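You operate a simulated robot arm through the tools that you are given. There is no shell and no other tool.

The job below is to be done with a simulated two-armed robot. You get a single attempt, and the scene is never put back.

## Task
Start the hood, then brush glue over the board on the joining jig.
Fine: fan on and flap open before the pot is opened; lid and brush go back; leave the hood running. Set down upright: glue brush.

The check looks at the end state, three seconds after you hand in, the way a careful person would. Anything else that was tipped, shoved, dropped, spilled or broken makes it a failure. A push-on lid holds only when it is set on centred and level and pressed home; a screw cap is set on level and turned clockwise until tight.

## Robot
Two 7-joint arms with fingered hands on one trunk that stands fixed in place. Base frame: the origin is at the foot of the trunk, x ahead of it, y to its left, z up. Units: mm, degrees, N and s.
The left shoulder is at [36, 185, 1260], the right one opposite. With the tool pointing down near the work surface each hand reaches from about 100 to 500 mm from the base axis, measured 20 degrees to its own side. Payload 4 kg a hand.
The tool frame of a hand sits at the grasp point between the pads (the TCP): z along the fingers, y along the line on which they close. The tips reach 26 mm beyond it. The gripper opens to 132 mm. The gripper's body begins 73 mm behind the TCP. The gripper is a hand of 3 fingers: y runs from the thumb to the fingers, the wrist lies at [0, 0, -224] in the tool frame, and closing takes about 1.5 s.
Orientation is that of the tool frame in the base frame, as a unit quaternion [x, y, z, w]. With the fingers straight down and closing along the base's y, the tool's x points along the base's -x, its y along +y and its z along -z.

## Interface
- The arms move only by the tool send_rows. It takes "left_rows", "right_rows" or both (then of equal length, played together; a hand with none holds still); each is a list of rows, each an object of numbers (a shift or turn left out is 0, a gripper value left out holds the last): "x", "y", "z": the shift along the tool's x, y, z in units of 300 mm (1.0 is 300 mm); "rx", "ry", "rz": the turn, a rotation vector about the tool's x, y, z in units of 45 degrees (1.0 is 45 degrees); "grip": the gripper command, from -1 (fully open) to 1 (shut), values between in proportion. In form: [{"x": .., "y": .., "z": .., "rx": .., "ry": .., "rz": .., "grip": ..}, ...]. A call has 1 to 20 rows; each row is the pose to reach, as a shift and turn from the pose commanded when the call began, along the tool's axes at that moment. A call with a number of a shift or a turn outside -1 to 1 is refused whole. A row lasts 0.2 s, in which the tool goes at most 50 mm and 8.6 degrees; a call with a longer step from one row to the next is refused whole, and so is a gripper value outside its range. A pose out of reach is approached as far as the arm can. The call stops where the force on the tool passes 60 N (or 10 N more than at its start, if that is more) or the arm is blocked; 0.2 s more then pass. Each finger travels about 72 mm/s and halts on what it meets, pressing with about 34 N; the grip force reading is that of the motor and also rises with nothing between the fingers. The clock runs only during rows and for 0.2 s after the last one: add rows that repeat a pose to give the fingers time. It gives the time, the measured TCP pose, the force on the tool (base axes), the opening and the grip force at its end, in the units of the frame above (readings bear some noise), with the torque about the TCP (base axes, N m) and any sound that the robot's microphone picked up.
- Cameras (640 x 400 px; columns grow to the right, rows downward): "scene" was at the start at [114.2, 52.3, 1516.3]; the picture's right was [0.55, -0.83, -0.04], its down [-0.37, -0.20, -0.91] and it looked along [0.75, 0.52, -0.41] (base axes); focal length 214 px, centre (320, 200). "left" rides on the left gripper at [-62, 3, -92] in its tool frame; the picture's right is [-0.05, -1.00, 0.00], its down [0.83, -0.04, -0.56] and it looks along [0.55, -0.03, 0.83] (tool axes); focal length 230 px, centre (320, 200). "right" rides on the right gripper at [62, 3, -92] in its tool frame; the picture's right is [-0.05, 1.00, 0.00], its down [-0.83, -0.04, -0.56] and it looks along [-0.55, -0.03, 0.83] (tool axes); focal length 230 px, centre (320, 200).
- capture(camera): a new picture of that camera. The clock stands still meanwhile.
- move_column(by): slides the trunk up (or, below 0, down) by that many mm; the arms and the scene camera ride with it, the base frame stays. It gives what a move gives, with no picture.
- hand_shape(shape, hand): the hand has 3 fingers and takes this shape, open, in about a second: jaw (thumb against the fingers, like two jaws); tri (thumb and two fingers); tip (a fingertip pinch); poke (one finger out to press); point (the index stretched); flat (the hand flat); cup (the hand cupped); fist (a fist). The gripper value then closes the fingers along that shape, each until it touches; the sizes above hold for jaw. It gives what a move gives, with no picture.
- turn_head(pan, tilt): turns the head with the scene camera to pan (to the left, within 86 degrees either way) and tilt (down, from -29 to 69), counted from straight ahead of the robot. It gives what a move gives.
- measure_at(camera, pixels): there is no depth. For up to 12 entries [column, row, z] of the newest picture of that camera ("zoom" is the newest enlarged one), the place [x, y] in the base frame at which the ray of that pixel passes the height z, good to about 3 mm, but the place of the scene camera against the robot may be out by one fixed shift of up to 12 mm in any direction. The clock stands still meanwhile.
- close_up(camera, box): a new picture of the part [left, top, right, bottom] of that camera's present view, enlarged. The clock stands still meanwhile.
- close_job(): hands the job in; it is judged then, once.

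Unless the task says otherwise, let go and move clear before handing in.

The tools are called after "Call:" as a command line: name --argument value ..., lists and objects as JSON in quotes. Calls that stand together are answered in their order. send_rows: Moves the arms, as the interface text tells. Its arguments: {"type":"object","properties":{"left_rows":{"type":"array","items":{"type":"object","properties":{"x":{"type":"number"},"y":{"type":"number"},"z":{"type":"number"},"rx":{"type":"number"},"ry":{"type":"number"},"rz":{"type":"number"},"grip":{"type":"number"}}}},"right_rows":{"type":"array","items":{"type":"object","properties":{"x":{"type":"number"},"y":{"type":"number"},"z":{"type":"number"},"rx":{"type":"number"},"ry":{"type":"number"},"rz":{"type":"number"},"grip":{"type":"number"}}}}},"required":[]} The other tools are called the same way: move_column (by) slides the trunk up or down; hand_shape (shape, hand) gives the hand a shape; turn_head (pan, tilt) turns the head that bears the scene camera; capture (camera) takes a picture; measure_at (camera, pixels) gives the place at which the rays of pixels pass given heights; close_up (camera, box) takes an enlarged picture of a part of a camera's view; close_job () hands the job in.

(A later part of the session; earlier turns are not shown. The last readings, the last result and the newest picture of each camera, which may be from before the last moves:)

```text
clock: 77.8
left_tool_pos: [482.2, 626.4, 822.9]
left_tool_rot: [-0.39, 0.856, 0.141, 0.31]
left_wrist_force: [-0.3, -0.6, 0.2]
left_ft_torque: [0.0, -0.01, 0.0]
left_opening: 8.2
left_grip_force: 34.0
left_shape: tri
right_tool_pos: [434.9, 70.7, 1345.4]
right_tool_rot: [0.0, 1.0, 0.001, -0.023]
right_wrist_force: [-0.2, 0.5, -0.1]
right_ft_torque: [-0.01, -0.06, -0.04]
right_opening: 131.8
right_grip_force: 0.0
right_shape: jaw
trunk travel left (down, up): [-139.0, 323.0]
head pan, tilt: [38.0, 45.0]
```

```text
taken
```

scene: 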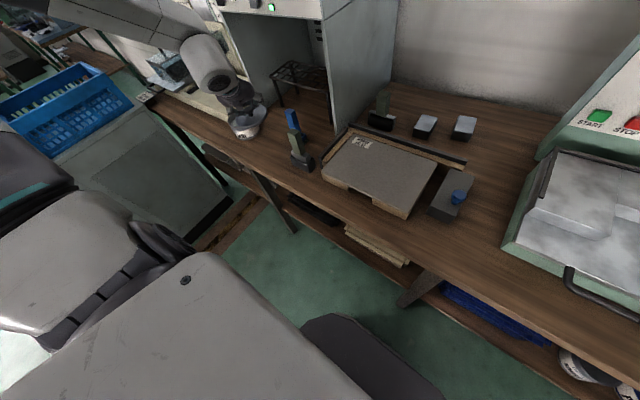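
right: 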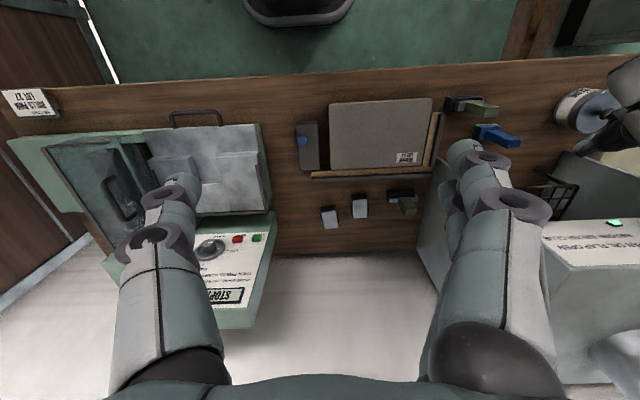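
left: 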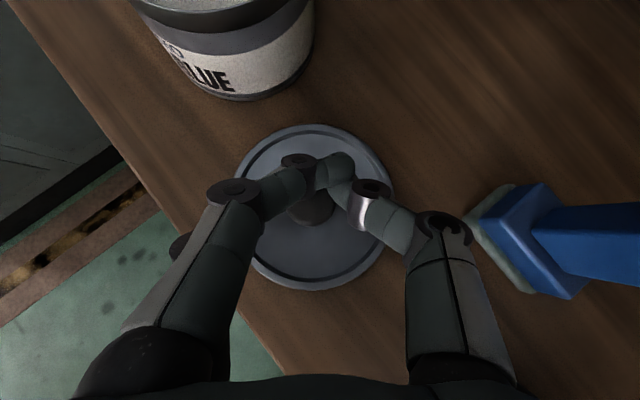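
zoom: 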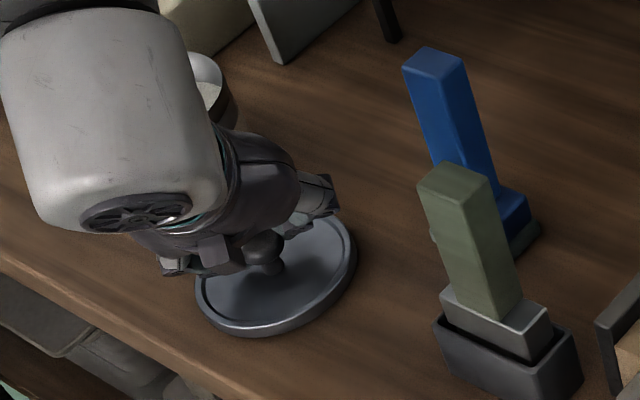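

Very near the bench now. Continue down another ~9 mm.

Call:
send_rows --left_rows '[{"x": 0.0064, "z": 0.0077}, {"x": 0.0128, "z": 0.0154}, {"x": 0.0193, "z": 0.0231}, {"x": 0.0193, "z": 0.0231}]'

```text
clock: 78.8
left_tool_pos: [483.4, 625.5, 820.0]
left_tool_rot: [-0.389, 0.854, 0.143, 0.315]
left_wrist_force: [3.4, 5.3, 29.4]
left_ft_torque: [0.77, 0.4, -0.12]
left_opening: 9.2
left_grip_force: 33.9
left_shape: tri
right_tool_pos: [433.0, 69.2, 1347.3]
right_tool_rot: [0.0, 1.0, 0.003, -0.022]
right_wrist_force: [-0.2, -0.5, -0.1]
right_ft_torque: [-0.03, 0.01, 0.01]
right_opening: 131.9
right_grip_force: 0.0
right_shape: jaw
trunk travel left (down, up): [-139.0, 323.0]
head pan, tilt: [38.0, 45.0]
```

Contact: 29 N at z≈820; the lid rests on the bench. Relieve the load, then open.

Call:
send_rows --left_rows '[{"x": -0.007, "z": -0.009}, {"x": -0.014, "z": -0.017}, {"x": -0.014, "z": -0.017}, {"x": -0.014, "z": -0.017, "grip": 0.7}, {"x": -0.014, "z": -0.017, "grip": 0.5}, {"x": -0.014, "z": -0.017, "grip": 0.3}, {"x": -0.014, "z": -0.017, "grip": 0.0}, {"x": -0.014, "z": -0.017, "grip": -0.1}, {"x": -0.014, "z": -0.017, "grip": -0.1}]'

Call:
capture --camera "left"

Call:
close_up --camera "scene" --box '[220, 100, 320, 170]'

```text
clock: 80.8
left_tool_pos: [481.5, 625.1, 821.3]
left_tool_rot: [-0.39, 0.856, 0.141, 0.31]
left_wrist_force: [1.0, -0.1, 1.7]
left_ft_torque: [0.02, 0.12, 0.03]
left_opening: 71.2
left_grip_force: 0.0
left_shape: tri
right_tool_pos: [434.8, 70.2, 1345.6]
right_tool_rot: [0.001, 1.0, 0.002, -0.025]
right_wrist_force: [0.4, 0.0, 0.1]
right_ft_torque: [0.02, 0.0, 0.01]
right_opening: 132.0
right_grip_force: 0.1
right_shape: jaw
trunk travel left (down, up): [-139.0, 323.0]
head pan, tilt: [38.0, 45.0]
```

```text
taken
```

left: 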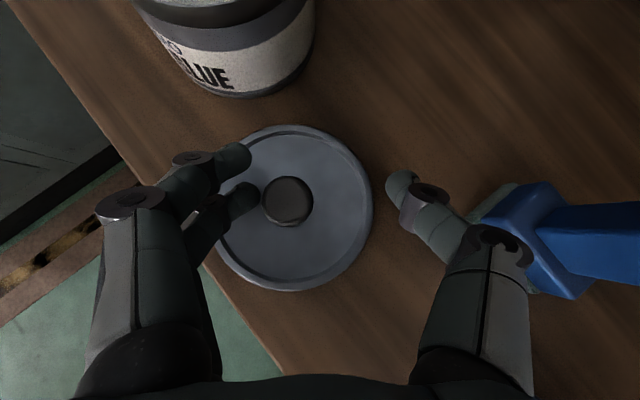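

```text
5.71 times, centred on (270, 135) of scene
```

zoom: 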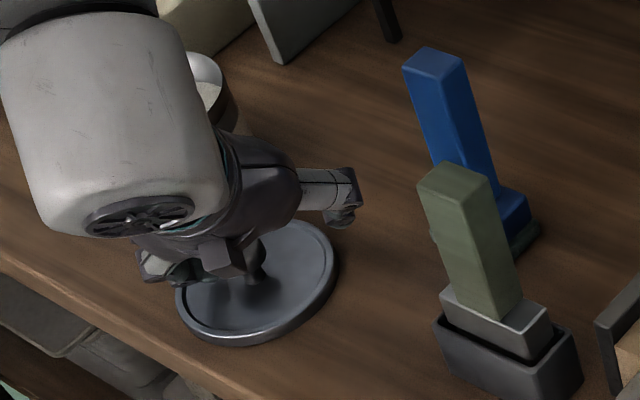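

The lid slid ~15 mm as the fingers opened but lies flat on the bench. I'll open wider and rise.

Call:
send_rows --left_rows '[{"grip": -0.3}, {"grip": -0.3}, {"x": -0.04, "z": -0.05, "grip": -0.3}, {"x": -0.1, "z": -0.12, "grip": -0.3}, {"x": -0.18, "z": -0.216, "grip": -0.3}, {"x": -0.25, "z": -0.3, "grip": -0.3}, {"x": -0.25, "z": -0.3, "grip": -0.3}]'

Call:
capture --camera "left"

Call:
capture --camera "scene"

Call:
close_up --camera "scene" --box '[220, 70, 420, 220]'

```text
clock: 82.5
left_tool_pos: [483.6, 628.4, 936.9]
left_tool_rot: [-0.39, 0.856, 0.141, 0.31]
left_wrist_force: [-0.4, 0.1, 0.6]
left_ft_torque: [0.0, -0.05, -0.03]
left_opening: 85.4
left_grip_force: 0.1
left_shape: tri
right_tool_pos: [435.3, 72.4, 1344.5]
right_tool_rot: [0.0, 1.0, 0.002, -0.023]
right_wrist_force: [-0.6, 0.2, -0.3]
right_ft_torque: [0.0, 0.02, 0.0]
right_opening: 131.9
right_grip_force: 0.1
right_shape: jaw
trunk travel left (down, up): [-139.0, 323.0]
head pan, tilt: [38.0, 45.0]
```

```text
taken
```

left: 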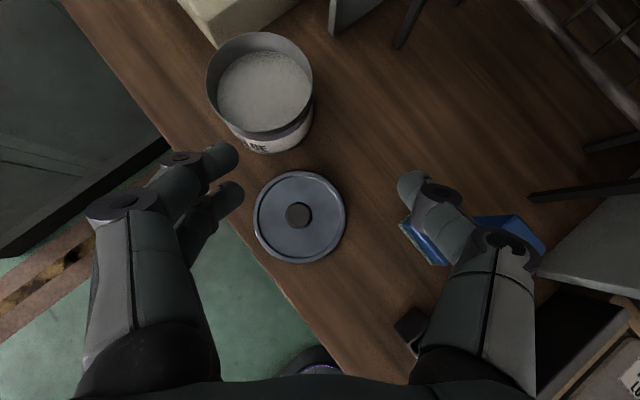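

```text
taken
```

scene: 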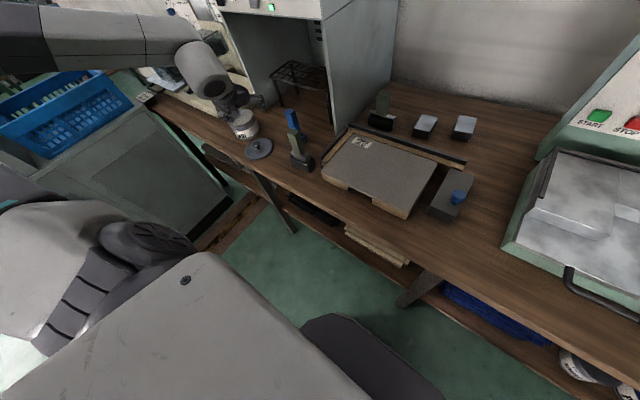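

```text
2.67 times, centred on (320, 145) of scene
```

zoom: 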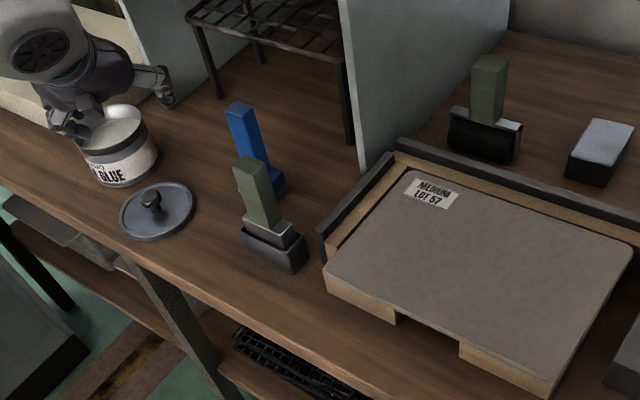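

Lid rests flat near (468,638). For the brush and board the arm works better with a higher shoulder, so I'll raise the trunk back 150 mm, then inspect the brush holder from above.

Call:
move_column --by 150

Call:
send_rows --left_rows '[{"grip": -0.3}, {"grip": -0.3}]'

Call:
capture --camera "left"

```text
clock: 84.2
left_tool_pos: [482.5, 625.1, 1087.1]
left_tool_rot: [-0.39, 0.856, 0.141, 0.309]
left_wrist_force: [0.3, -0.1, -0.5]
left_ft_torque: [-0.04, 0.03, 0.0]
left_opening: 85.3
left_grip_force: 0.1
left_shape: tri
right_tool_pos: [434.8, 72.7, 1494.1]
right_tool_rot: [0.0, 1.0, 0.001, -0.023]
right_wrist_force: [-0.4, 0.5, -0.5]
right_ft_torque: [-0.01, 0.01, 0.01]
right_opening: 132.1
right_grip_force: 0.1
right_shape: jaw
trunk travel left (down, up): [-289.0, 173.0]
head pan, tilt: [38.0, 45.0]
```

```text
clock: 84.8
left_tool_pos: [483.3, 625.8, 1088.4]
left_tool_rot: [-0.389, 0.856, 0.14, 0.311]
left_wrist_force: [-1.0, 0.6, 0.7]
left_ft_torque: [0.02, 0.0, 0.02]
left_opening: 85.4
left_grip_force: 0.0
left_shape: tri
right_tool_pos: [434.6, 72.4, 1495.5]
right_tool_rot: [0.0, 1.0, 0.001, -0.024]
right_wrist_force: [1.1, 0.2, -0.5]
right_ft_torque: [0.0, -0.01, -0.01]
right_opening: 132.2
right_grip_force: 0.0
right_shape: jaw
trunk travel left (down, up): [-289.0, 173.0]
head pan, tilt: [38.0, 45.0]
```

```text
taken
```

left: 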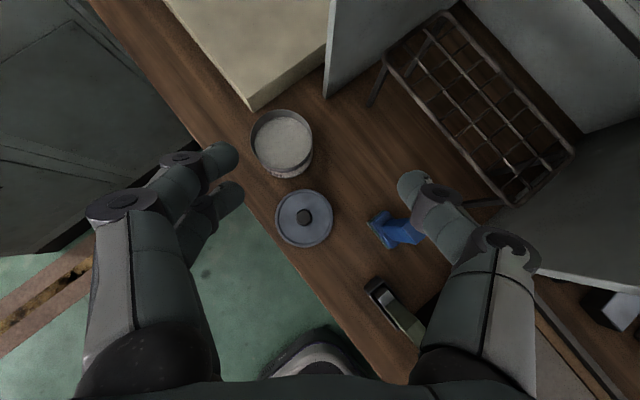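

Trunk moved cleanly this time. I'll swing the hand to heading straight ahead with 45° tilt and hover over the brush.

Call:
send_rows --left_rows '[{"x": 0.068, "y": -0.046, "z": -0.039, "rx": 0.105, "ry": -0.016, "rz": 0.115}, {"x": 0.136, "y": -0.092, "z": -0.078, "rx": 0.21, "ry": -0.031, "rz": 0.23}, {"x": 0.204, "y": -0.139, "z": -0.117, "rx": 0.315, "ry": -0.047, "rz": 0.345}, {"x": 0.272, "y": -0.185, "z": -0.157, "rx": 0.42, "ry": -0.062, "rz": 0.46}, {"x": 0.34, "y": -0.231, "z": -0.196, "rx": 0.525, "ry": -0.078, "rz": 0.575}, {"x": 0.408, "y": -0.278, "z": -0.235, "rx": 0.63, "ry": -0.093, "rz": 0.69}, {"x": 0.476, "y": -0.324, "z": -0.274, "rx": 0.7345, "ry": -0.109, "rz": 0.805}, {"x": 0.476, "y": -0.324, "z": -0.274, "rx": 0.7345, "ry": -0.109, "rz": 0.805}]'

Call:
capture --camera "left"

Call:
capture --camera "scene"

```text
clock: 86.6
left_tool_pos: [449.1, 439.2, 1057.8]
left_tool_rot: [0.001, 0.924, 0.001, 0.383]
left_wrist_force: [0.2, 0.0, 0.5]
left_ft_torque: [0.01, 0.03, 0.0]
left_opening: 85.4
left_grip_force: 0.0
left_shape: tri
right_tool_pos: [434.8, 72.3, 1496.1]
right_tool_rot: [-0.001, 1.0, 0.002, -0.024]
right_wrist_force: [-0.4, 0.2, -0.4]
right_ft_torque: [-0.01, 0.0, -0.01]
right_opening: 131.9
right_grip_force: 0.1
right_shape: jaw
trunk travel left (down, up): [-289.0, 173.0]
head pan, tilt: [38.0, 45.0]
```

```text
taken
```

left: 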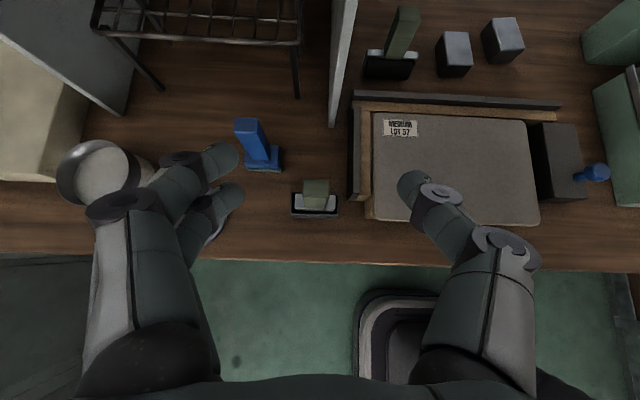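

```text
taken
```

scene: 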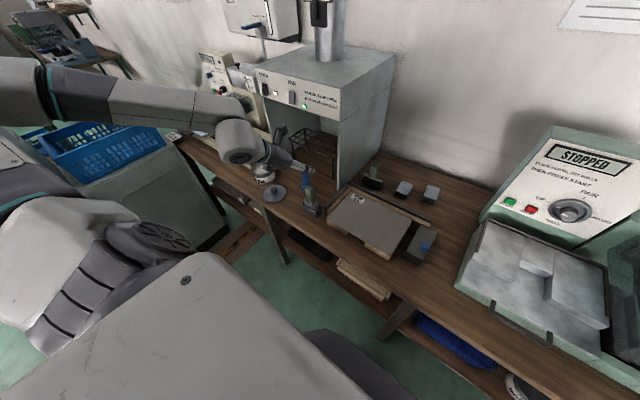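

The view is now axis-aligned: brush holder at (316,205), board from (362,112) to (540,222). Zooming.

Call:
close_up --camera "left" --box '[276, 160, 356, 230]'

Call:
close_up --camera "left" --box '[340, 80, 560, 240]'

```text
5.71 times, centred on (316, 195) of left
```

zoom: 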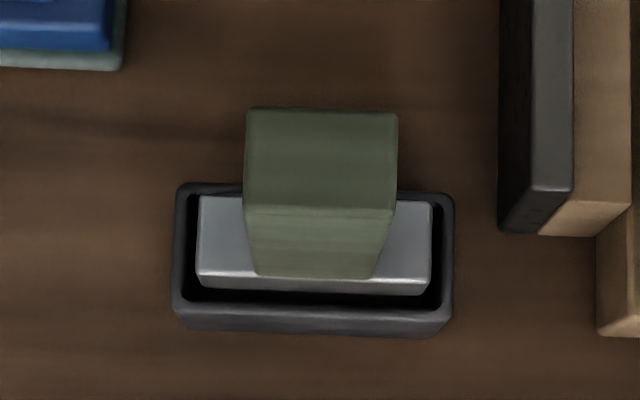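

```text
2.50 times, centred on (450, 160) of left
```

zoom: 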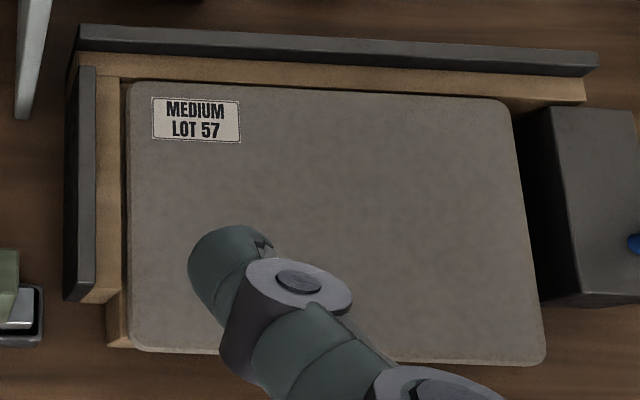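

Handle is ~32 mm wide (y) × 21 mm, top near z≈889, axis at about (498,439); ferrule ~64 mm wide. I'll set a 56 mm opening, hover above it, then check.

Call:
send_rows --left_rows '[{"x": 0.035, "z": 0.09, "grip": 0.15}, {"x": 0.07, "z": 0.18, "grip": 0.15}, {"x": 0.1, "z": 0.26, "grip": 0.15}, {"x": 0.127, "z": 0.334, "grip": 0.15}, {"x": 0.127, "z": 0.334, "grip": 0.15}]'

Call:
capture --camera "left"

Call:
close_up --camera "scene" --box '[260, 120, 380, 220]'

```text
clock: 87.8
left_tool_pos: [494.6, 439.8, 963.3]
left_tool_rot: [0.001, 0.924, 0.0, 0.384]
left_wrist_force: [-0.1, -0.4, -0.1]
left_ft_torque: [-0.01, 0.06, 0.0]
left_opening: 56.7
left_grip_force: 0.0
left_shape: tri
right_tool_pos: [435.3, 71.7, 1496.1]
right_tool_rot: [0.0, 1.0, 0.002, -0.023]
right_wrist_force: [-1.0, 0.0, 0.0]
right_ft_torque: [0.02, -0.04, 0.04]
right_opening: 132.0
right_grip_force: 0.1
right_shape: jaw
trunk travel left (down, up): [-289.0, 173.0]
head pan, tilt: [38.0, 45.0]
```

```text
taken
```

left: 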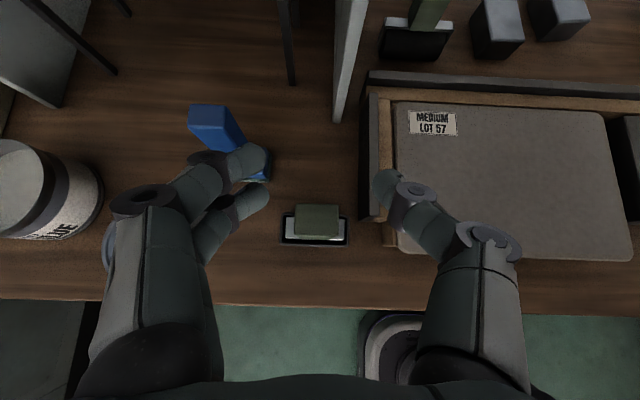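

```text
4.00 times, centred on (320, 170) of scene
```

zoom: 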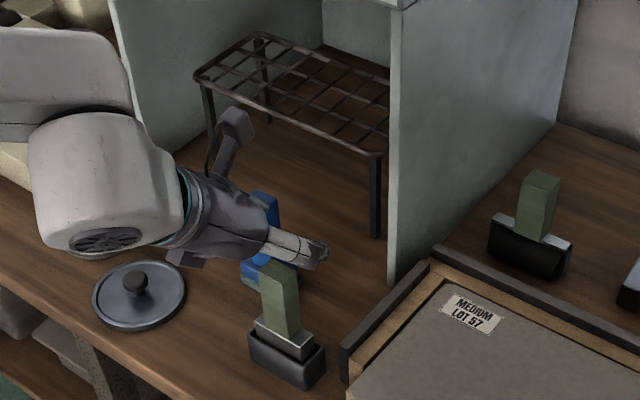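

Brush seems taller than I assumed (handle top ~46 px wide here vs 26.6 before). I'll zoom for a precise scale estimate before descending.

Call:
close_up --camera "left" --box '[272, 190, 362, 255]'

```text
6.15 times, centred on (317, 222) of left
```

zoom: 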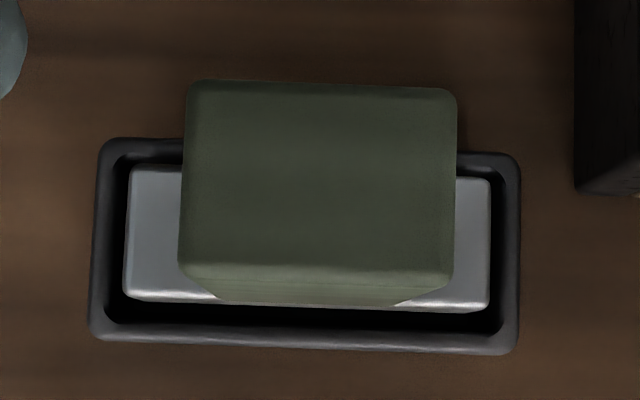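

Refined: handle top z≈927, ferrule top ≈842, handle axis ≈(491.5,440), 29 mm wide. Descend to TCP (487,440,900) and close on the handle.

Call:
send_rows --left_rows '[{"x": 0.018, "z": -0.018}, {"x": 0.055, "z": 0.02}, {"x": 0.092, "z": 0.057}, {"x": 0.13, "z": 0.094}, {"x": 0.166, "z": 0.131}, {"x": 0.166, "z": 0.131}]'

Call:
capture --camera "left"

Call:
close_up --camera "scene" --box '[260, 120, 380, 220]'

```text
clock: 89.2
left_tool_pos: [486.5, 440.7, 898.8]
left_tool_rot: [0.001, 0.923, 0.001, 0.384]
left_wrist_force: [-0.4, 0.3, 0.4]
left_ft_torque: [0.01, -0.02, -0.01]
left_opening: 56.9
left_grip_force: 0.0
left_shape: tri
right_tool_pos: [433.3, 71.5, 1495.2]
right_tool_rot: [-0.001, 1.0, 0.001, -0.024]
right_wrist_force: [0.1, -0.9, -0.2]
right_ft_torque: [0.0, 0.01, -0.01]
right_opening: 132.0
right_grip_force: 0.1
right_shape: jaw
trunk travel left (down, up): [-289.0, 173.0]
head pan, tilt: [38.0, 45.0]
```

```text
taken
```

left: 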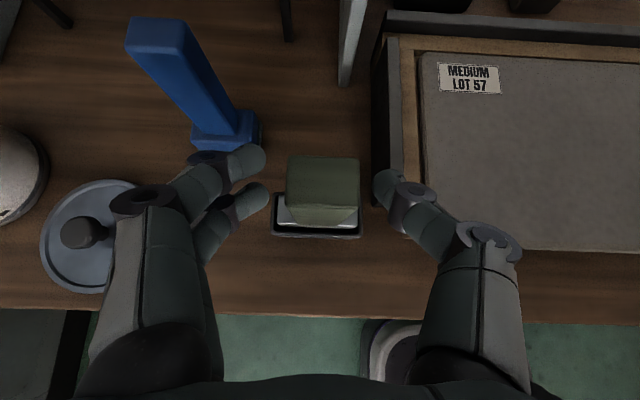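

```text
4.00 times, centred on (320, 170) of scene
```

zoom: 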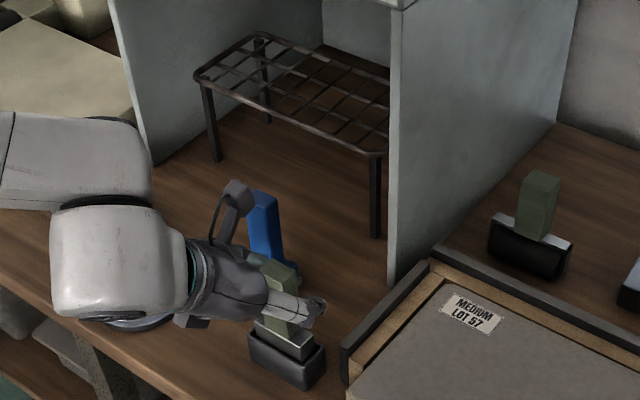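

Fingers straddle the handle evenly (255/385 around 287–360). Closing.

Call:
send_rows --left_rows '[{"grip": 0.3}, {"grip": 0.45}, {"grip": 0.6}, {"grip": 0.8}, {"grip": 1}, {"grip": 1}, {"grip": 1}]'

Call:
capture --camera "left"

Call:
close_up --camera "scene" --box '[260, 120, 380, 220]'

```text
clock: 90.8
left_tool_pos: [486.4, 439.6, 898.9]
left_tool_rot: [0.001, 0.924, 0.0, 0.383]
left_wrist_force: [-2.1, -0.6, 0.3]
left_ft_torque: [-0.05, 0.19, -0.07]
left_opening: 20.4
left_grip_force: 34.2
left_shape: tri
right_tool_pos: [434.9, 71.8, 1495.7]
right_tool_rot: [0.001, 1.0, 0.001, -0.023]
right_wrist_force: [0.7, 0.9, 0.1]
right_ft_torque: [0.04, -0.01, 0.0]
right_opening: 132.0
right_grip_force: 0.1
right_shape: jaw
trunk travel left (down, up): [-289.0, 173.0]
head pan, tilt: [38.0, 45.0]
```

```text
taken
```

left: 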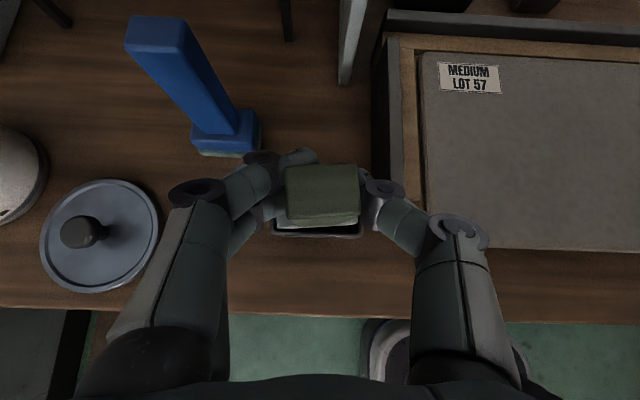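

```text
4.00 times, centred on (320, 170) of scene
```

zoom: 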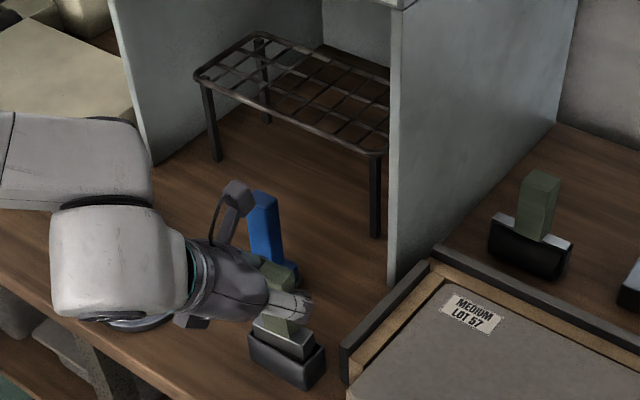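

The index slipped behind the handle's far edge (300,160) and the handle leans slightly. A flatter tool would stack both fingers along the handle, so I'll open, tilt to 25° below horizontal, and re-grip.

Call:
send_rows --left_rows '[{"grip": 0.6}, {"grip": 0.3}, {"grip": 0.1}, {"grip": 0.1}, {"grip": 0.1}, {"x": 0.003, "z": -0.003, "ry": -0.15, "grip": 0.1}, {"x": 0.006, "z": -0.006, "ry": -0.3, "grip": 0.1}, {"x": 0.009, "z": -0.009, "ry": -0.444, "grip": 0.1}, {"x": 0.009, "z": -0.009, "ry": -0.444, "grip": 0.1}]'

Call:
capture --camera "left"

Call:
close_up --camera "scene" --box '[260, 120, 380, 220]'

```text
clock: 92.8
left_tool_pos: [484.1, 441.0, 898.6]
left_tool_rot: [0.0, 0.899, 0.001, 0.437]
left_wrist_force: [0.3, -0.4, -1.0]
left_ft_torque: [-0.03, 0.0, 0.04]
left_opening: 58.8
left_grip_force: 0.1
left_shape: tri
left hand out of reach, approached as far as the arm can: row 7, 8, 9
right_tool_pos: [434.4, 71.7, 1496.1]
right_tool_rot: [0.0, 1.0, 0.002, -0.023]
right_wrist_force: [-0.1, -0.4, -0.6]
right_ft_torque: [0.01, -0.01, -0.01]
right_opening: 131.9
right_grip_force: 0.0
right_shape: jaw
trunk travel left (down, up): [-289.0, 173.0]
head pan, tilt: [38.0, 45.0]
```

```text
taken
```

left: 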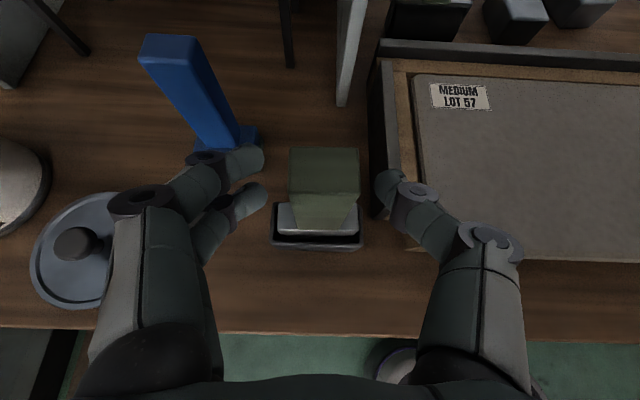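

```text
4.00 times, centred on (320, 170) of scene
```

zoom: 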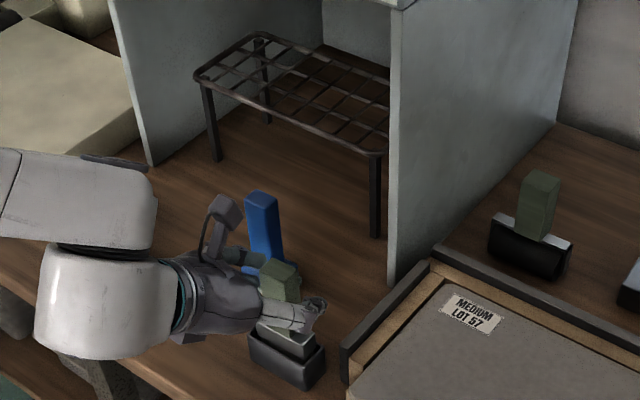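

The fingers contact at their tips, which reached past the handle. I'll shift the hand ~8 mm back and up (TCP ≈ (476.5,440,907)) so both fingertips land on the handle's side face, then re-close.

Call:
send_rows --left_rows '[{"x": -0.003, "y": -0.001, "z": -0.018, "ry": 0.04}, {"x": -0.006, "y": -0.002, "z": -0.037, "ry": 0.073}, {"x": -0.006, "y": -0.002, "z": -0.037, "ry": 0.073}]'

Call:
send_rows --left_rows '[{"grip": 0.3}, {"grip": 0.45}, {"grip": 0.55}, {"grip": 0.7}, {"grip": 1}, {"grip": 1}, {"grip": 1}]'

Call:
capture --camera "left"

Call:
close_up --camera "scene" --box '[260, 120, 380, 220]'

```text
clock: 93.6
left_tool_pos: [475.2, 439.0, 905.1]
left_tool_rot: [0.001, 0.912, -0.001, 0.41]
left_wrist_force: [0.0, 0.1, -0.3]
left_ft_torque: [0.0, -0.02, -0.03]
left_opening: 58.9
left_grip_force: 0.2
left_shape: tri
right_tool_pos: [435.2, 72.1, 1494.9]
right_tool_rot: [0.0, 1.0, 0.002, -0.024]
right_wrist_force: [-0.4, -0.6, -0.3]
right_ft_torque: [-0.03, -0.02, -0.02]
right_opening: 131.5
right_grip_force: 0.0
right_shape: jaw
trunk travel left (down, up): [-289.0, 173.0]
head pan, tilt: [38.0, 45.0]
```

```text
clock: 95.2
left_tool_pos: [473.8, 440.1, 906.2]
left_tool_rot: [0.001, 0.911, 0.0, 0.412]
left_wrist_force: [-0.3, -0.7, 0.1]
left_ft_torque: [0.02, 0.04, 0.01]
left_opening: 24.6
left_grip_force: 34.1
left_shape: tri
right_tool_pos: [435.0, 72.3, 1495.4]
right_tool_rot: [0.0, 1.0, 0.002, -0.024]
right_wrist_force: [-0.6, 0.6, 0.4]
right_ft_torque: [-0.01, 0.0, -0.03]
right_opening: 132.2
right_grip_force: 0.0
right_shape: jaw
trunk travel left (down, up): [-289.0, 173.0]
head pan, tilt: [38.0, 45.0]
```

```text
taken
```

left: 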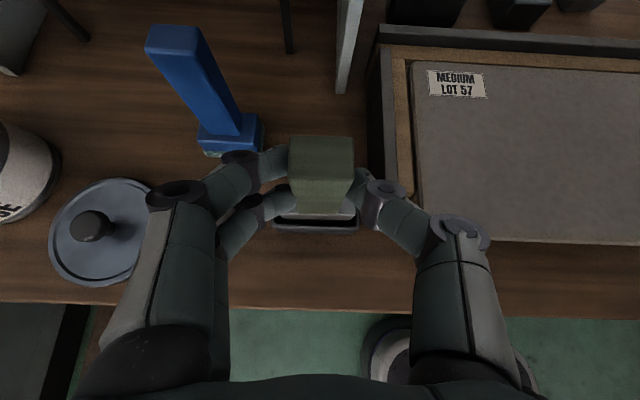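

```text
4.00 times, centred on (320, 170) of scene
```

zoom: 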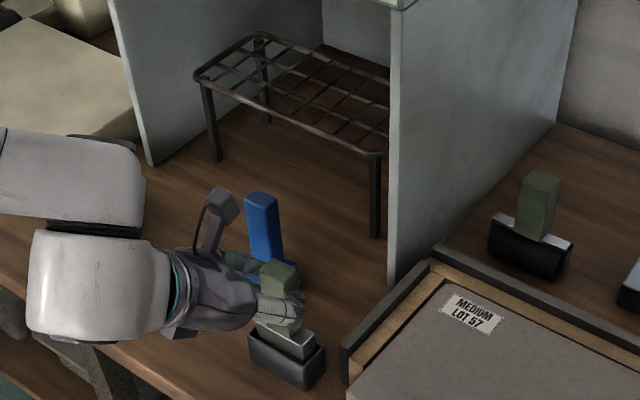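

Good grip now: both fingertips on one face, thumb on the other (24.6 mm, no side load). Lift the brush straight up.

Call:
send_rows --left_rows '[{"x": -0.025, "z": -0.022}, {"x": -0.075, "z": -0.066}, {"x": -0.15, "z": -0.132}, {"x": -0.25, "z": -0.22}, {"x": -0.3, "z": -0.264}, {"x": -0.3, "z": -0.264}]'

Call:
capture --camera "left"

Call:
close_up --camera "scene" --box '[240, 90, 380, 210]'

```text
clock: 96.6
left_tool_pos: [475.1, 439.2, 1026.7]
left_tool_rot: [0.001, 0.912, 0.0, 0.411]
left_wrist_force: [0.3, -0.3, 0.5]
left_ft_torque: [0.01, 0.0, 0.04]
left_opening: 24.1
left_grip_force: 34.0
left_shape: tri
right_tool_pos: [434.8, 71.3, 1495.5]
right_tool_rot: [0.001, 1.0, 0.001, -0.023]
right_wrist_force: [0.4, -0.7, -0.2]
right_ft_torque: [-0.01, 0.0, -0.01]
right_opening: 131.7
right_grip_force: 0.1
right_shape: jaw
trunk travel left (down, up): [-289.0, 173.0]
head pan, tilt: [38.0, 45.0]
```

```text
taken
```

left: 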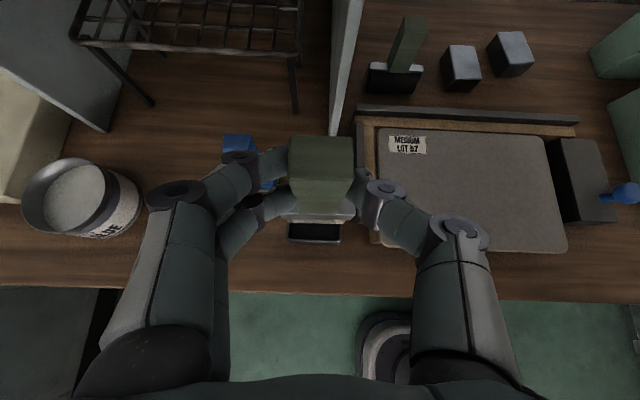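

```text
3.33 times, centred on (310, 150) of scene
```

zoom: 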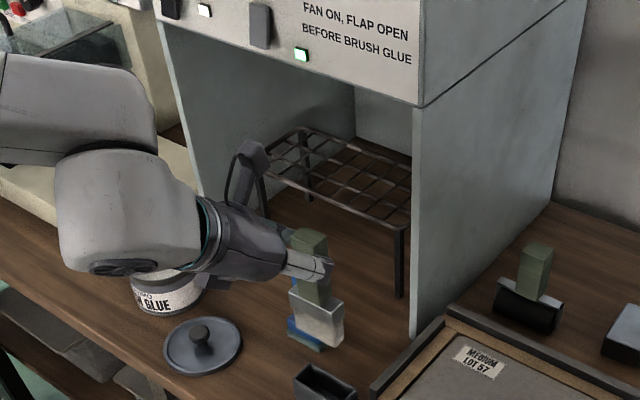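

Brush is out of the holder, holder unmoved. Close look at the bristle end.

Call:
close_up --camera "scene" --box '[285, 150, 345, 210]'

Call:
close_up --camera "left" --box '[270, 130, 370, 250]'

```text
6.67 times, centred on (315, 180) of scene
```

zoom: 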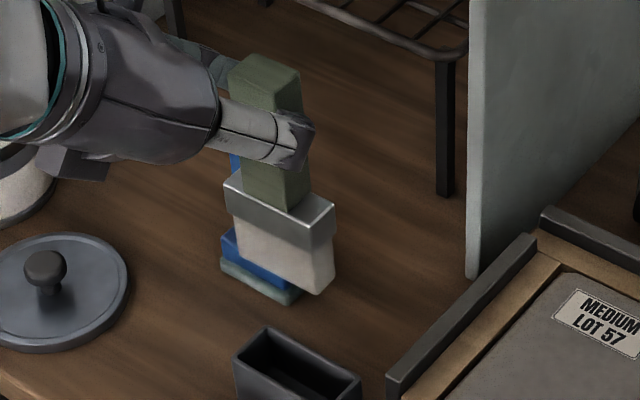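

```text
3.33 times, centred on (320, 190) of left
```

zoom: 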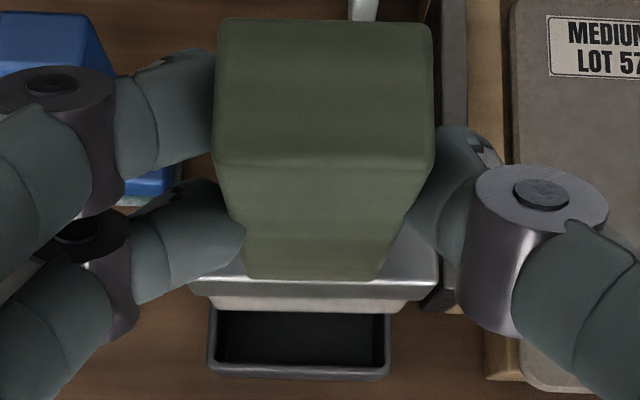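

Bristles are off-white below the ferrule, ~120 mm below the TCP. Carrying the brush upright toward the open pot while yawing left, in two legs.

Call:
send_rows --left_rows '[{"x": -0.014, "y": 0.12, "z": 0.006, "rx": -0.09, "rz": -0.079}, {"x": -0.028, "y": 0.25, "z": 0.011, "rx": -0.18, "rz": -0.158}, {"x": -0.041, "y": 0.39, "z": 0.017, "rx": -0.28, "rz": -0.246}, {"x": -0.055, "y": 0.53, "z": 0.022, "rx": -0.39, "rz": -0.343}, {"x": -0.069, "y": 0.667, "z": 0.028, "rx": -0.5, "rz": -0.44}, {"x": -0.069, "y": 0.667, "z": 0.028, "rx": -0.5, "rz": -0.44}]'

Call:
capture --camera "left"

Call:
capture --camera "scene"

```text
clock: 98.0
left_tool_pos: [493.9, 638.0, 1035.3]
left_tool_rot: [-0.236, 0.88, 0.107, 0.397]
left_wrist_force: [-0.1, -0.6, -1.2]
left_ft_torque: [0.03, -0.04, -0.02]
left_opening: 24.3
left_grip_force: 33.8
left_shape: tri
right_tool_pos: [433.1, 71.0, 1496.5]
right_tool_rot: [0.0, 1.0, 0.001, -0.023]
right_wrist_force: [-0.2, -0.2, 0.8]
right_ft_torque: [0.01, 0.0, 0.0]
right_opening: 131.8
right_grip_force: 0.0
right_shape: jaw
trunk travel left (down, up): [-289.0, 173.0]
head pan, tilt: [38.0, 45.0]
```

```text
taken
```

left: 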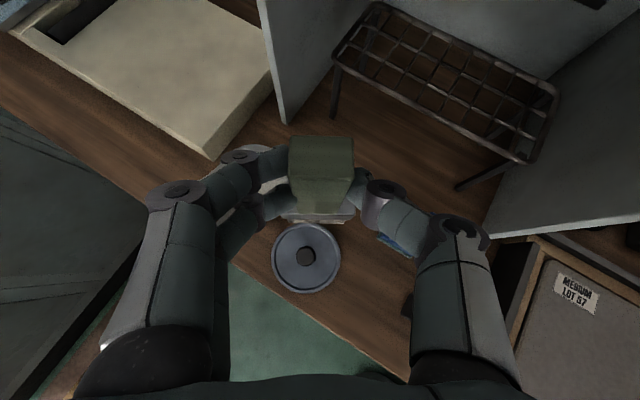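

```text
taken
```

scene: 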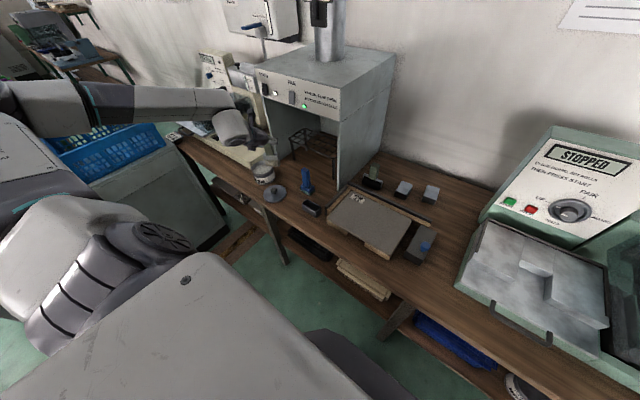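

Brush upright at (494,638,1035). Now move above the pot, yawing to 45°.

Call:
send_rows --left_rows '[{"x": -0.049, "y": 0.095, "z": 0.056, "rx": -0.083, "rz": -0.073}, {"x": -0.097, "y": 0.19, "z": 0.111, "rx": -0.167, "rz": -0.147}, {"x": -0.146, "y": 0.285, "z": 0.167, "rx": -0.25, "rz": -0.22}, {"x": -0.146, "y": 0.285, "z": 0.167, "rx": -0.25, "rz": -0.22}]'

Call:
capture --camera "left"

Call:
close_up --camera "scene" --box '[210, 100, 330, 210]'

```text
clock: 99.0
left_tool_pos: [508.5, 747.7, 1037.6]
left_tool_rot: [-0.348, 0.842, 0.158, 0.38]
left_wrist_force: [-0.4, 0.1, 0.3]
left_ft_torque: [0.0, 0.02, 0.02]
left_opening: 24.0
left_grip_force: 33.7
left_shape: tri
right_tool_pos: [433.7, 72.1, 1496.2]
right_tool_rot: [0.0, 1.0, 0.002, -0.024]
right_wrist_force: [-0.8, 1.1, 0.1]
right_ft_torque: [-0.01, -0.01, 0.0]
right_opening: 131.8
right_grip_force: 0.1
right_shape: jaw
trunk travel left (down, up): [-289.0, 173.0]
head pan, tilt: [38.0, 45.0]
```

```text
taken
```

left: 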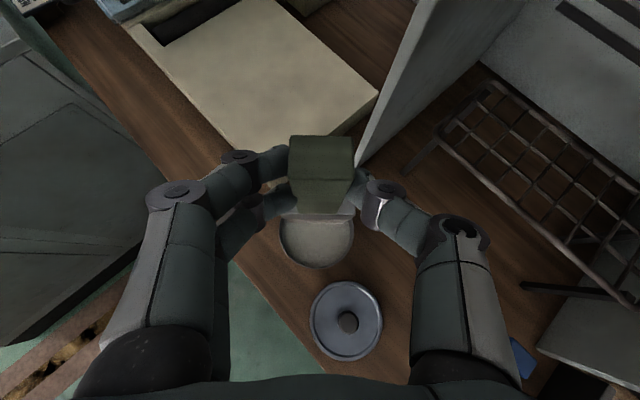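

```text
3.64 times, centred on (270, 155) of scene
```

zoom: 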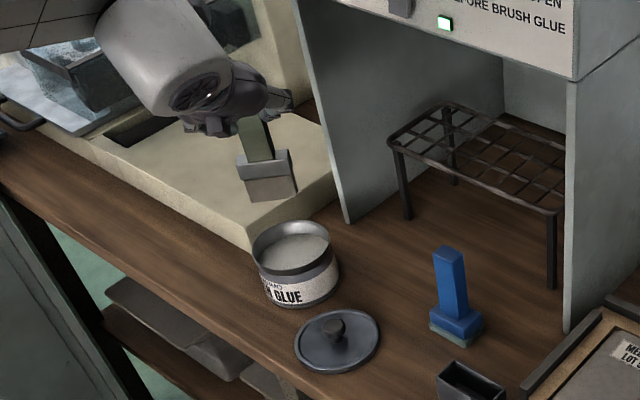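

The brush is above the pot (pot rim centre ≈(519.7,756)). I'll shift 3 mm and lower to just above the rim, then check alignment.

Call:
send_rows --left_rows '[{"x": 0.055, "y": -0.007, "z": 0.04}, {"x": 0.105, "y": -0.007, "z": 0.08}, {"x": 0.15, "y": -0.007, "z": 0.12}, {"x": 0.175, "y": -0.007, "z": 0.141}, {"x": 0.175, "y": -0.007, "z": 0.141}]'

Call:
capture --camera "left"

Call:
close_up --camera "scene" --box '[220, 110, 310, 190]'

```text
clock: 100.2
left_tool_pos: [509.6, 742.8, 969.3]
left_tool_rot: [-0.348, 0.842, 0.158, 0.38]
left_wrist_force: [-0.5, 0.4, -1.9]
left_ft_torque: [-0.01, 0.05, 0.03]
left_opening: 24.0
left_grip_force: 33.4
left_shape: tri
right_tool_pos: [435.2, 71.5, 1496.7]
right_tool_rot: [0.0, 1.0, 0.002, -0.024]
right_wrist_force: [-0.1, 0.7, -1.0]
right_ft_torque: [0.01, 0.02, 0.03]
right_opening: 132.0
right_grip_force: 0.1
right_shape: jaw
trunk travel left (down, up): [-289.0, 173.0]
head pan, tilt: [38.0, 45.0]
```

```text
taken
```

left: 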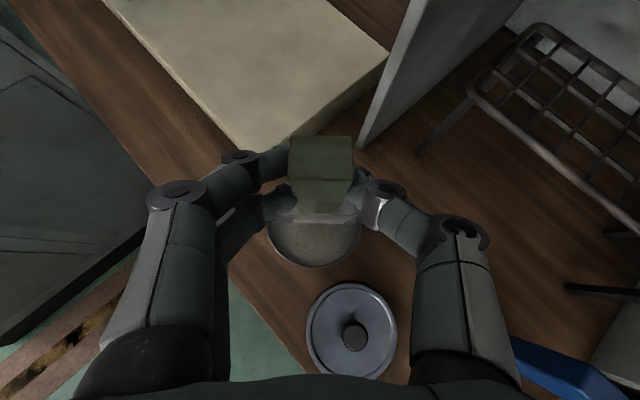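

```text
5.00 times, centred on (265, 150) of scene
```

zoom: 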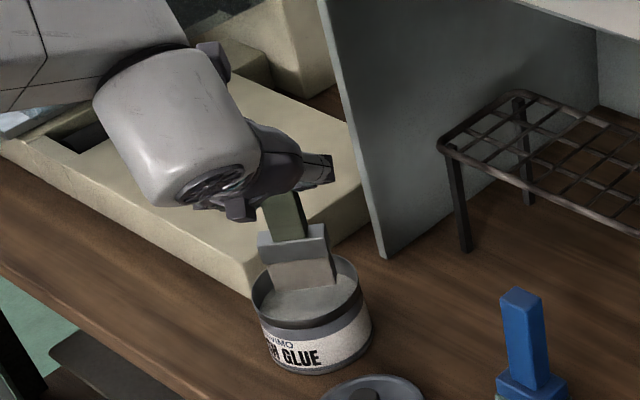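

Bristles are right over the opening; pot centre recomputes to (519.8,754.9) against brush axis (521,754.5). Lower into the glue.

Call:
send_rows --left_rows '[{"x": 0.025, "z": 0.022}, {"x": 0.05, "z": 0.044}, {"x": 0.075, "z": 0.066}, {"x": 0.1, "z": 0.088}, {"x": 0.1, "z": 0.088}]'

Call:
close_up --camera "scene" --box '[230, 130, 300, 190]'

Call:
capture --camera "left"

```text
clock: 101.4
left_tool_pos: [508.8, 742.8, 928.5]
left_tool_rot: [-0.348, 0.842, 0.158, 0.381]
left_wrist_force: [0.5, -0.2, -0.3]
left_ft_torque: [-0.02, 0.01, 0.01]
left_opening: 23.8
left_grip_force: 33.8
left_shape: tri
right_tool_pos: [435.3, 71.9, 1495.5]
right_tool_rot: [0.0, 1.0, 0.003, -0.024]
right_wrist_force: [-0.2, 0.0, -1.0]
right_ft_torque: [-0.03, 0.0, 0.03]
right_opening: 132.0
right_grip_force: 0.0
right_shape: jaw
trunk travel left (down, up): [-289.0, 173.0]
head pan, tilt: [38.0, 45.0]
```

```text
6.67 times, centred on (265, 160) of scene
```

zoom: 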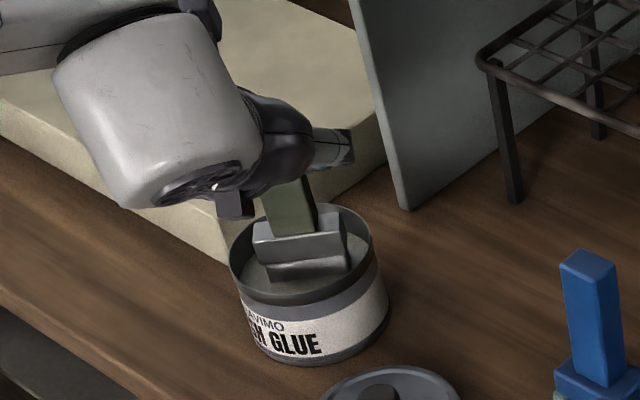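

```text
taken
```

left: 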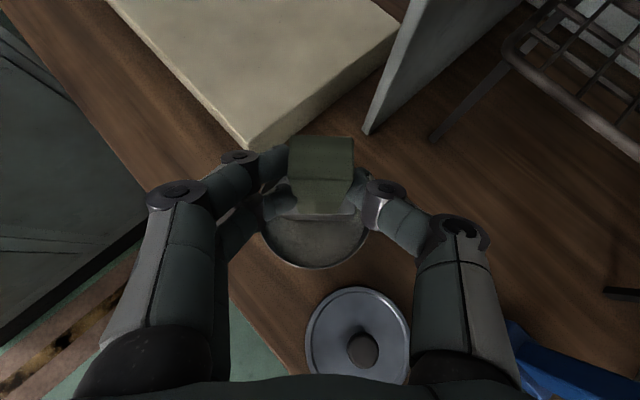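

Bristles have entered the glue (zoom ~ (310,275)). Dip 8 mm further, hold a moment, then lift out.

Call:
send_rows --left_rows '[{"x": 0.01, "z": 0.009}, {"x": 0.02, "z": 0.0176}, {"x": 0.02, "z": 0.0176}, {"x": 0.02, "z": 0.0176}, {"x": 0.02, "z": 0.0176}]'

Call:
close_up --camera "scene" --box '[230, 130, 300, 190]'

```text
clock: 102.6
left_tool_pos: [509.3, 743.1, 922.1]
left_tool_rot: [-0.348, 0.843, 0.157, 0.38]
left_wrist_force: [-0.2, 0.3, 0.1]
left_ft_torque: [0.03, 0.0, -0.01]
left_opening: 24.0
left_grip_force: 34.3
left_shape: tri
right_tool_pos: [435.4, 70.7, 1496.5]
right_tool_rot: [0.0, 1.0, 0.002, -0.024]
right_wrist_force: [0.5, -0.2, 0.1]
right_ft_torque: [0.03, -0.01, -0.01]
right_opening: 131.9
right_grip_force: 0.1
right_shape: jaw
trunk travel left (down, up): [-289.0, 173.0]
head pan, tilt: [38.0, 45.0]
```

```text
6.67 times, centred on (265, 160) of scene
```

zoom: 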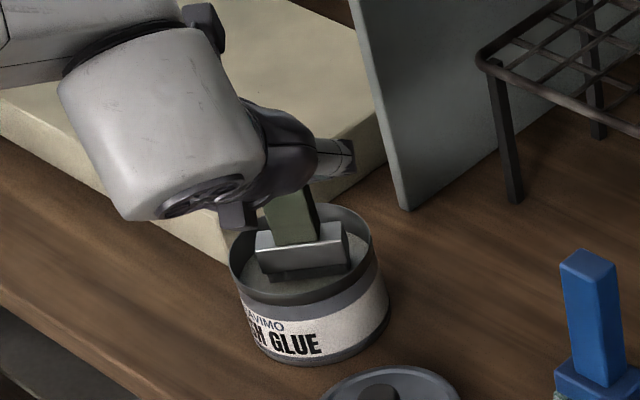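

A thin strip remains visible under the ferrule; I'll dip 5 mm more, then lift out to inspect the bristles.

Call:
send_rows --left_rows '[{"x": 0.0125, "z": 0.011}, {"x": 0.0125, "z": 0.011}, {"x": 0.0125, "z": 0.011}, {"x": -0.04, "z": -0.035}, {"x": -0.1, "z": -0.088}, {"x": -0.17, "z": -0.15}, {"x": -0.2, "z": -0.176}, {"x": -0.2, "z": -0.176}, {"x": -0.2, "z": -0.176}, {"x": -0.2, "z": -0.176}]'

Call:
close_up --camera "scene" --box '[230, 110, 300, 180]'

```text
clock: 104.8
left_tool_pos: [509.3, 743.7, 1000.9]
left_tool_rot: [-0.348, 0.843, 0.158, 0.379]
left_wrist_force: [0.8, 0.4, 0.2]
left_ft_torque: [0.0, 0.04, -0.03]
left_opening: 24.2
left_grip_force: 34.4
left_shape: tri
right_tool_pos: [436.2, 72.6, 1494.5]
right_tool_rot: [0.0, 1.0, 0.002, -0.023]
right_wrist_force: [0.1, -0.2, -0.6]
right_ft_torque: [-0.01, 0.02, 0.0]
right_opening: 131.9
right_grip_force: 0.1
right_shape: jaw
trunk travel left (down, up): [-289.0, 173.0]
head pan, tilt: [38.0, 45.0]
```

```text
5.71 times, centred on (265, 145) of scene
```

zoom: 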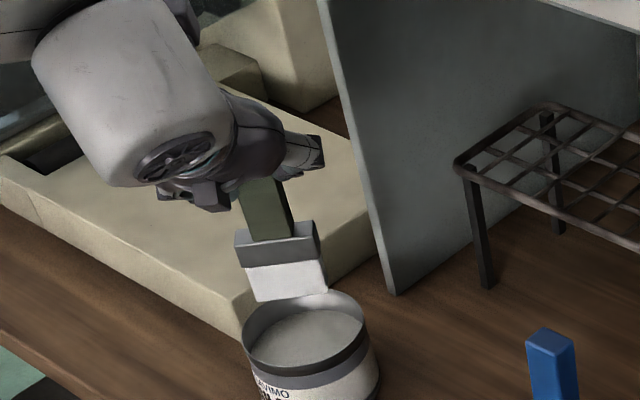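

Bristles are bright white – loaded with glue. After a short drip pause I'll carry the brush back over the bench toward the board, staying high past the sponge.

Call:
send_rows --left_rows '[{"x": 0}, {"x": 0}, {"x": 0}, {"x": -0.05, "z": -0.044}, {"x": -0.03, "y": -0.05, "z": -0.11, "rx": 0.06, "rz": 0.055}, {"x": 0.01, "y": -0.1, "z": -0.17, "rx": 0.12, "rz": 0.11}, {"x": 0.05, "y": -0.16, "z": -0.235, "rx": 0.19, "rz": 0.165}, {"x": 0.091, "y": -0.213, "z": -0.3, "rx": 0.25, "rz": 0.22}, {"x": 0.091, "y": -0.213, "z": -0.3, "rx": 0.25, "rz": 0.22}]'

Call:
capture --camera "left"

Call:
close_up --camera "scene" --box '[220, 100, 360, 220]'

```text
clock: 106.8
left_tool_pos: [495.6, 638.0, 1038.8]
left_tool_rot: [-0.235, 0.88, 0.106, 0.398]
left_wrist_force: [0.8, 0.4, -1.1]
left_ft_torque: [0.02, 0.01, 0.01]
left_opening: 23.9
left_grip_force: 33.9
left_shape: tri
right_tool_pos: [435.4, 71.2, 1495.9]
right_tool_rot: [0.0, 1.0, 0.003, -0.024]
right_wrist_force: [0.4, -0.4, 0.1]
right_ft_torque: [-0.02, 0.01, 0.0]
right_opening: 131.9
right_grip_force: 0.0
right_shape: jaw
trunk travel left (down, up): [-289.0, 173.0]
head pan, tilt: [38.0, 45.0]
```

```text
taken
```

left: 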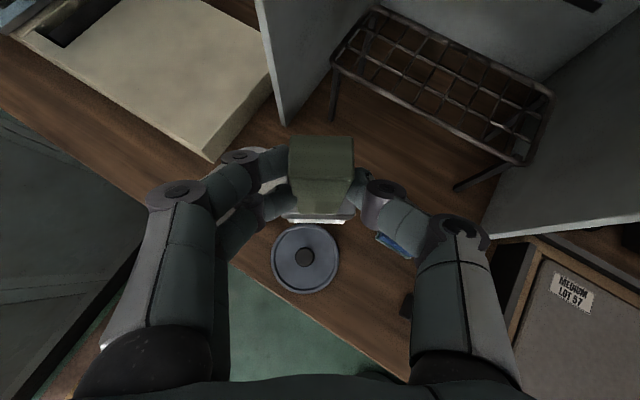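

```text
3.33 times, centred on (290, 160) of scene
```

zoom: 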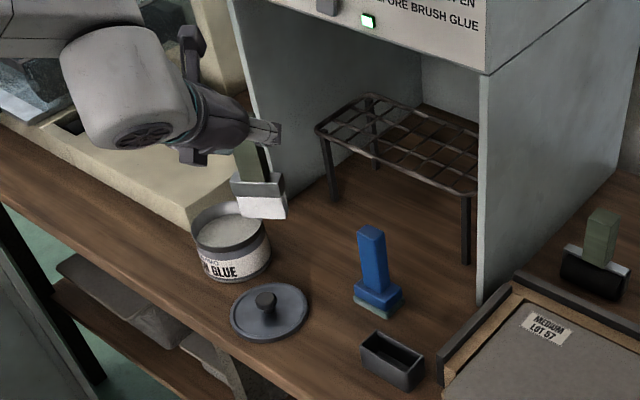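

No drips. Next leg back to heading 0 above the holder area.

Call:
send_rows --left_rows '[{"x": 0.051, "y": -0.107, "z": -0.058, "rx": 0.1, "rz": 0.088}, {"x": 0.102, "y": -0.215, "z": -0.116, "rx": 0.2, "rz": 0.176}, {"x": 0.154, "y": -0.323, "z": -0.175, "rx": 0.3, "rz": 0.264}, {"x": 0.205, "y": -0.43, "z": -0.233, "rx": 0.4, "rz": 0.352}, {"x": 0.256, "y": -0.538, "z": -0.291, "rx": 0.5, "rz": 0.44}, {"x": 0.256, "y": -0.538, "z": -0.291, "rx": 0.5, "rz": 0.44}]'

```text
clock: 108.2
left_tool_pos: [474.1, 438.7, 1039.8]
left_tool_rot: [0.001, 0.911, 0.0, 0.412]
left_wrist_force: [-0.8, -0.3, -0.8]
left_ft_torque: [0.0, -0.01, 0.05]
left_opening: 24.5
left_grip_force: 33.8
left_shape: tri
right_tool_pos: [435.2, 72.0, 1495.6]
right_tool_rot: [0.0, 1.0, 0.001, -0.024]
right_wrist_force: [-0.1, 0.1, -0.1]
right_ft_torque: [0.04, 0.01, 0.04]
right_opening: 131.8
right_grip_force: 0.0
right_shape: jaw
trunk travel left (down, up): [-289.0, 173.0]
head pan, tilt: [38.0, 45.0]
```

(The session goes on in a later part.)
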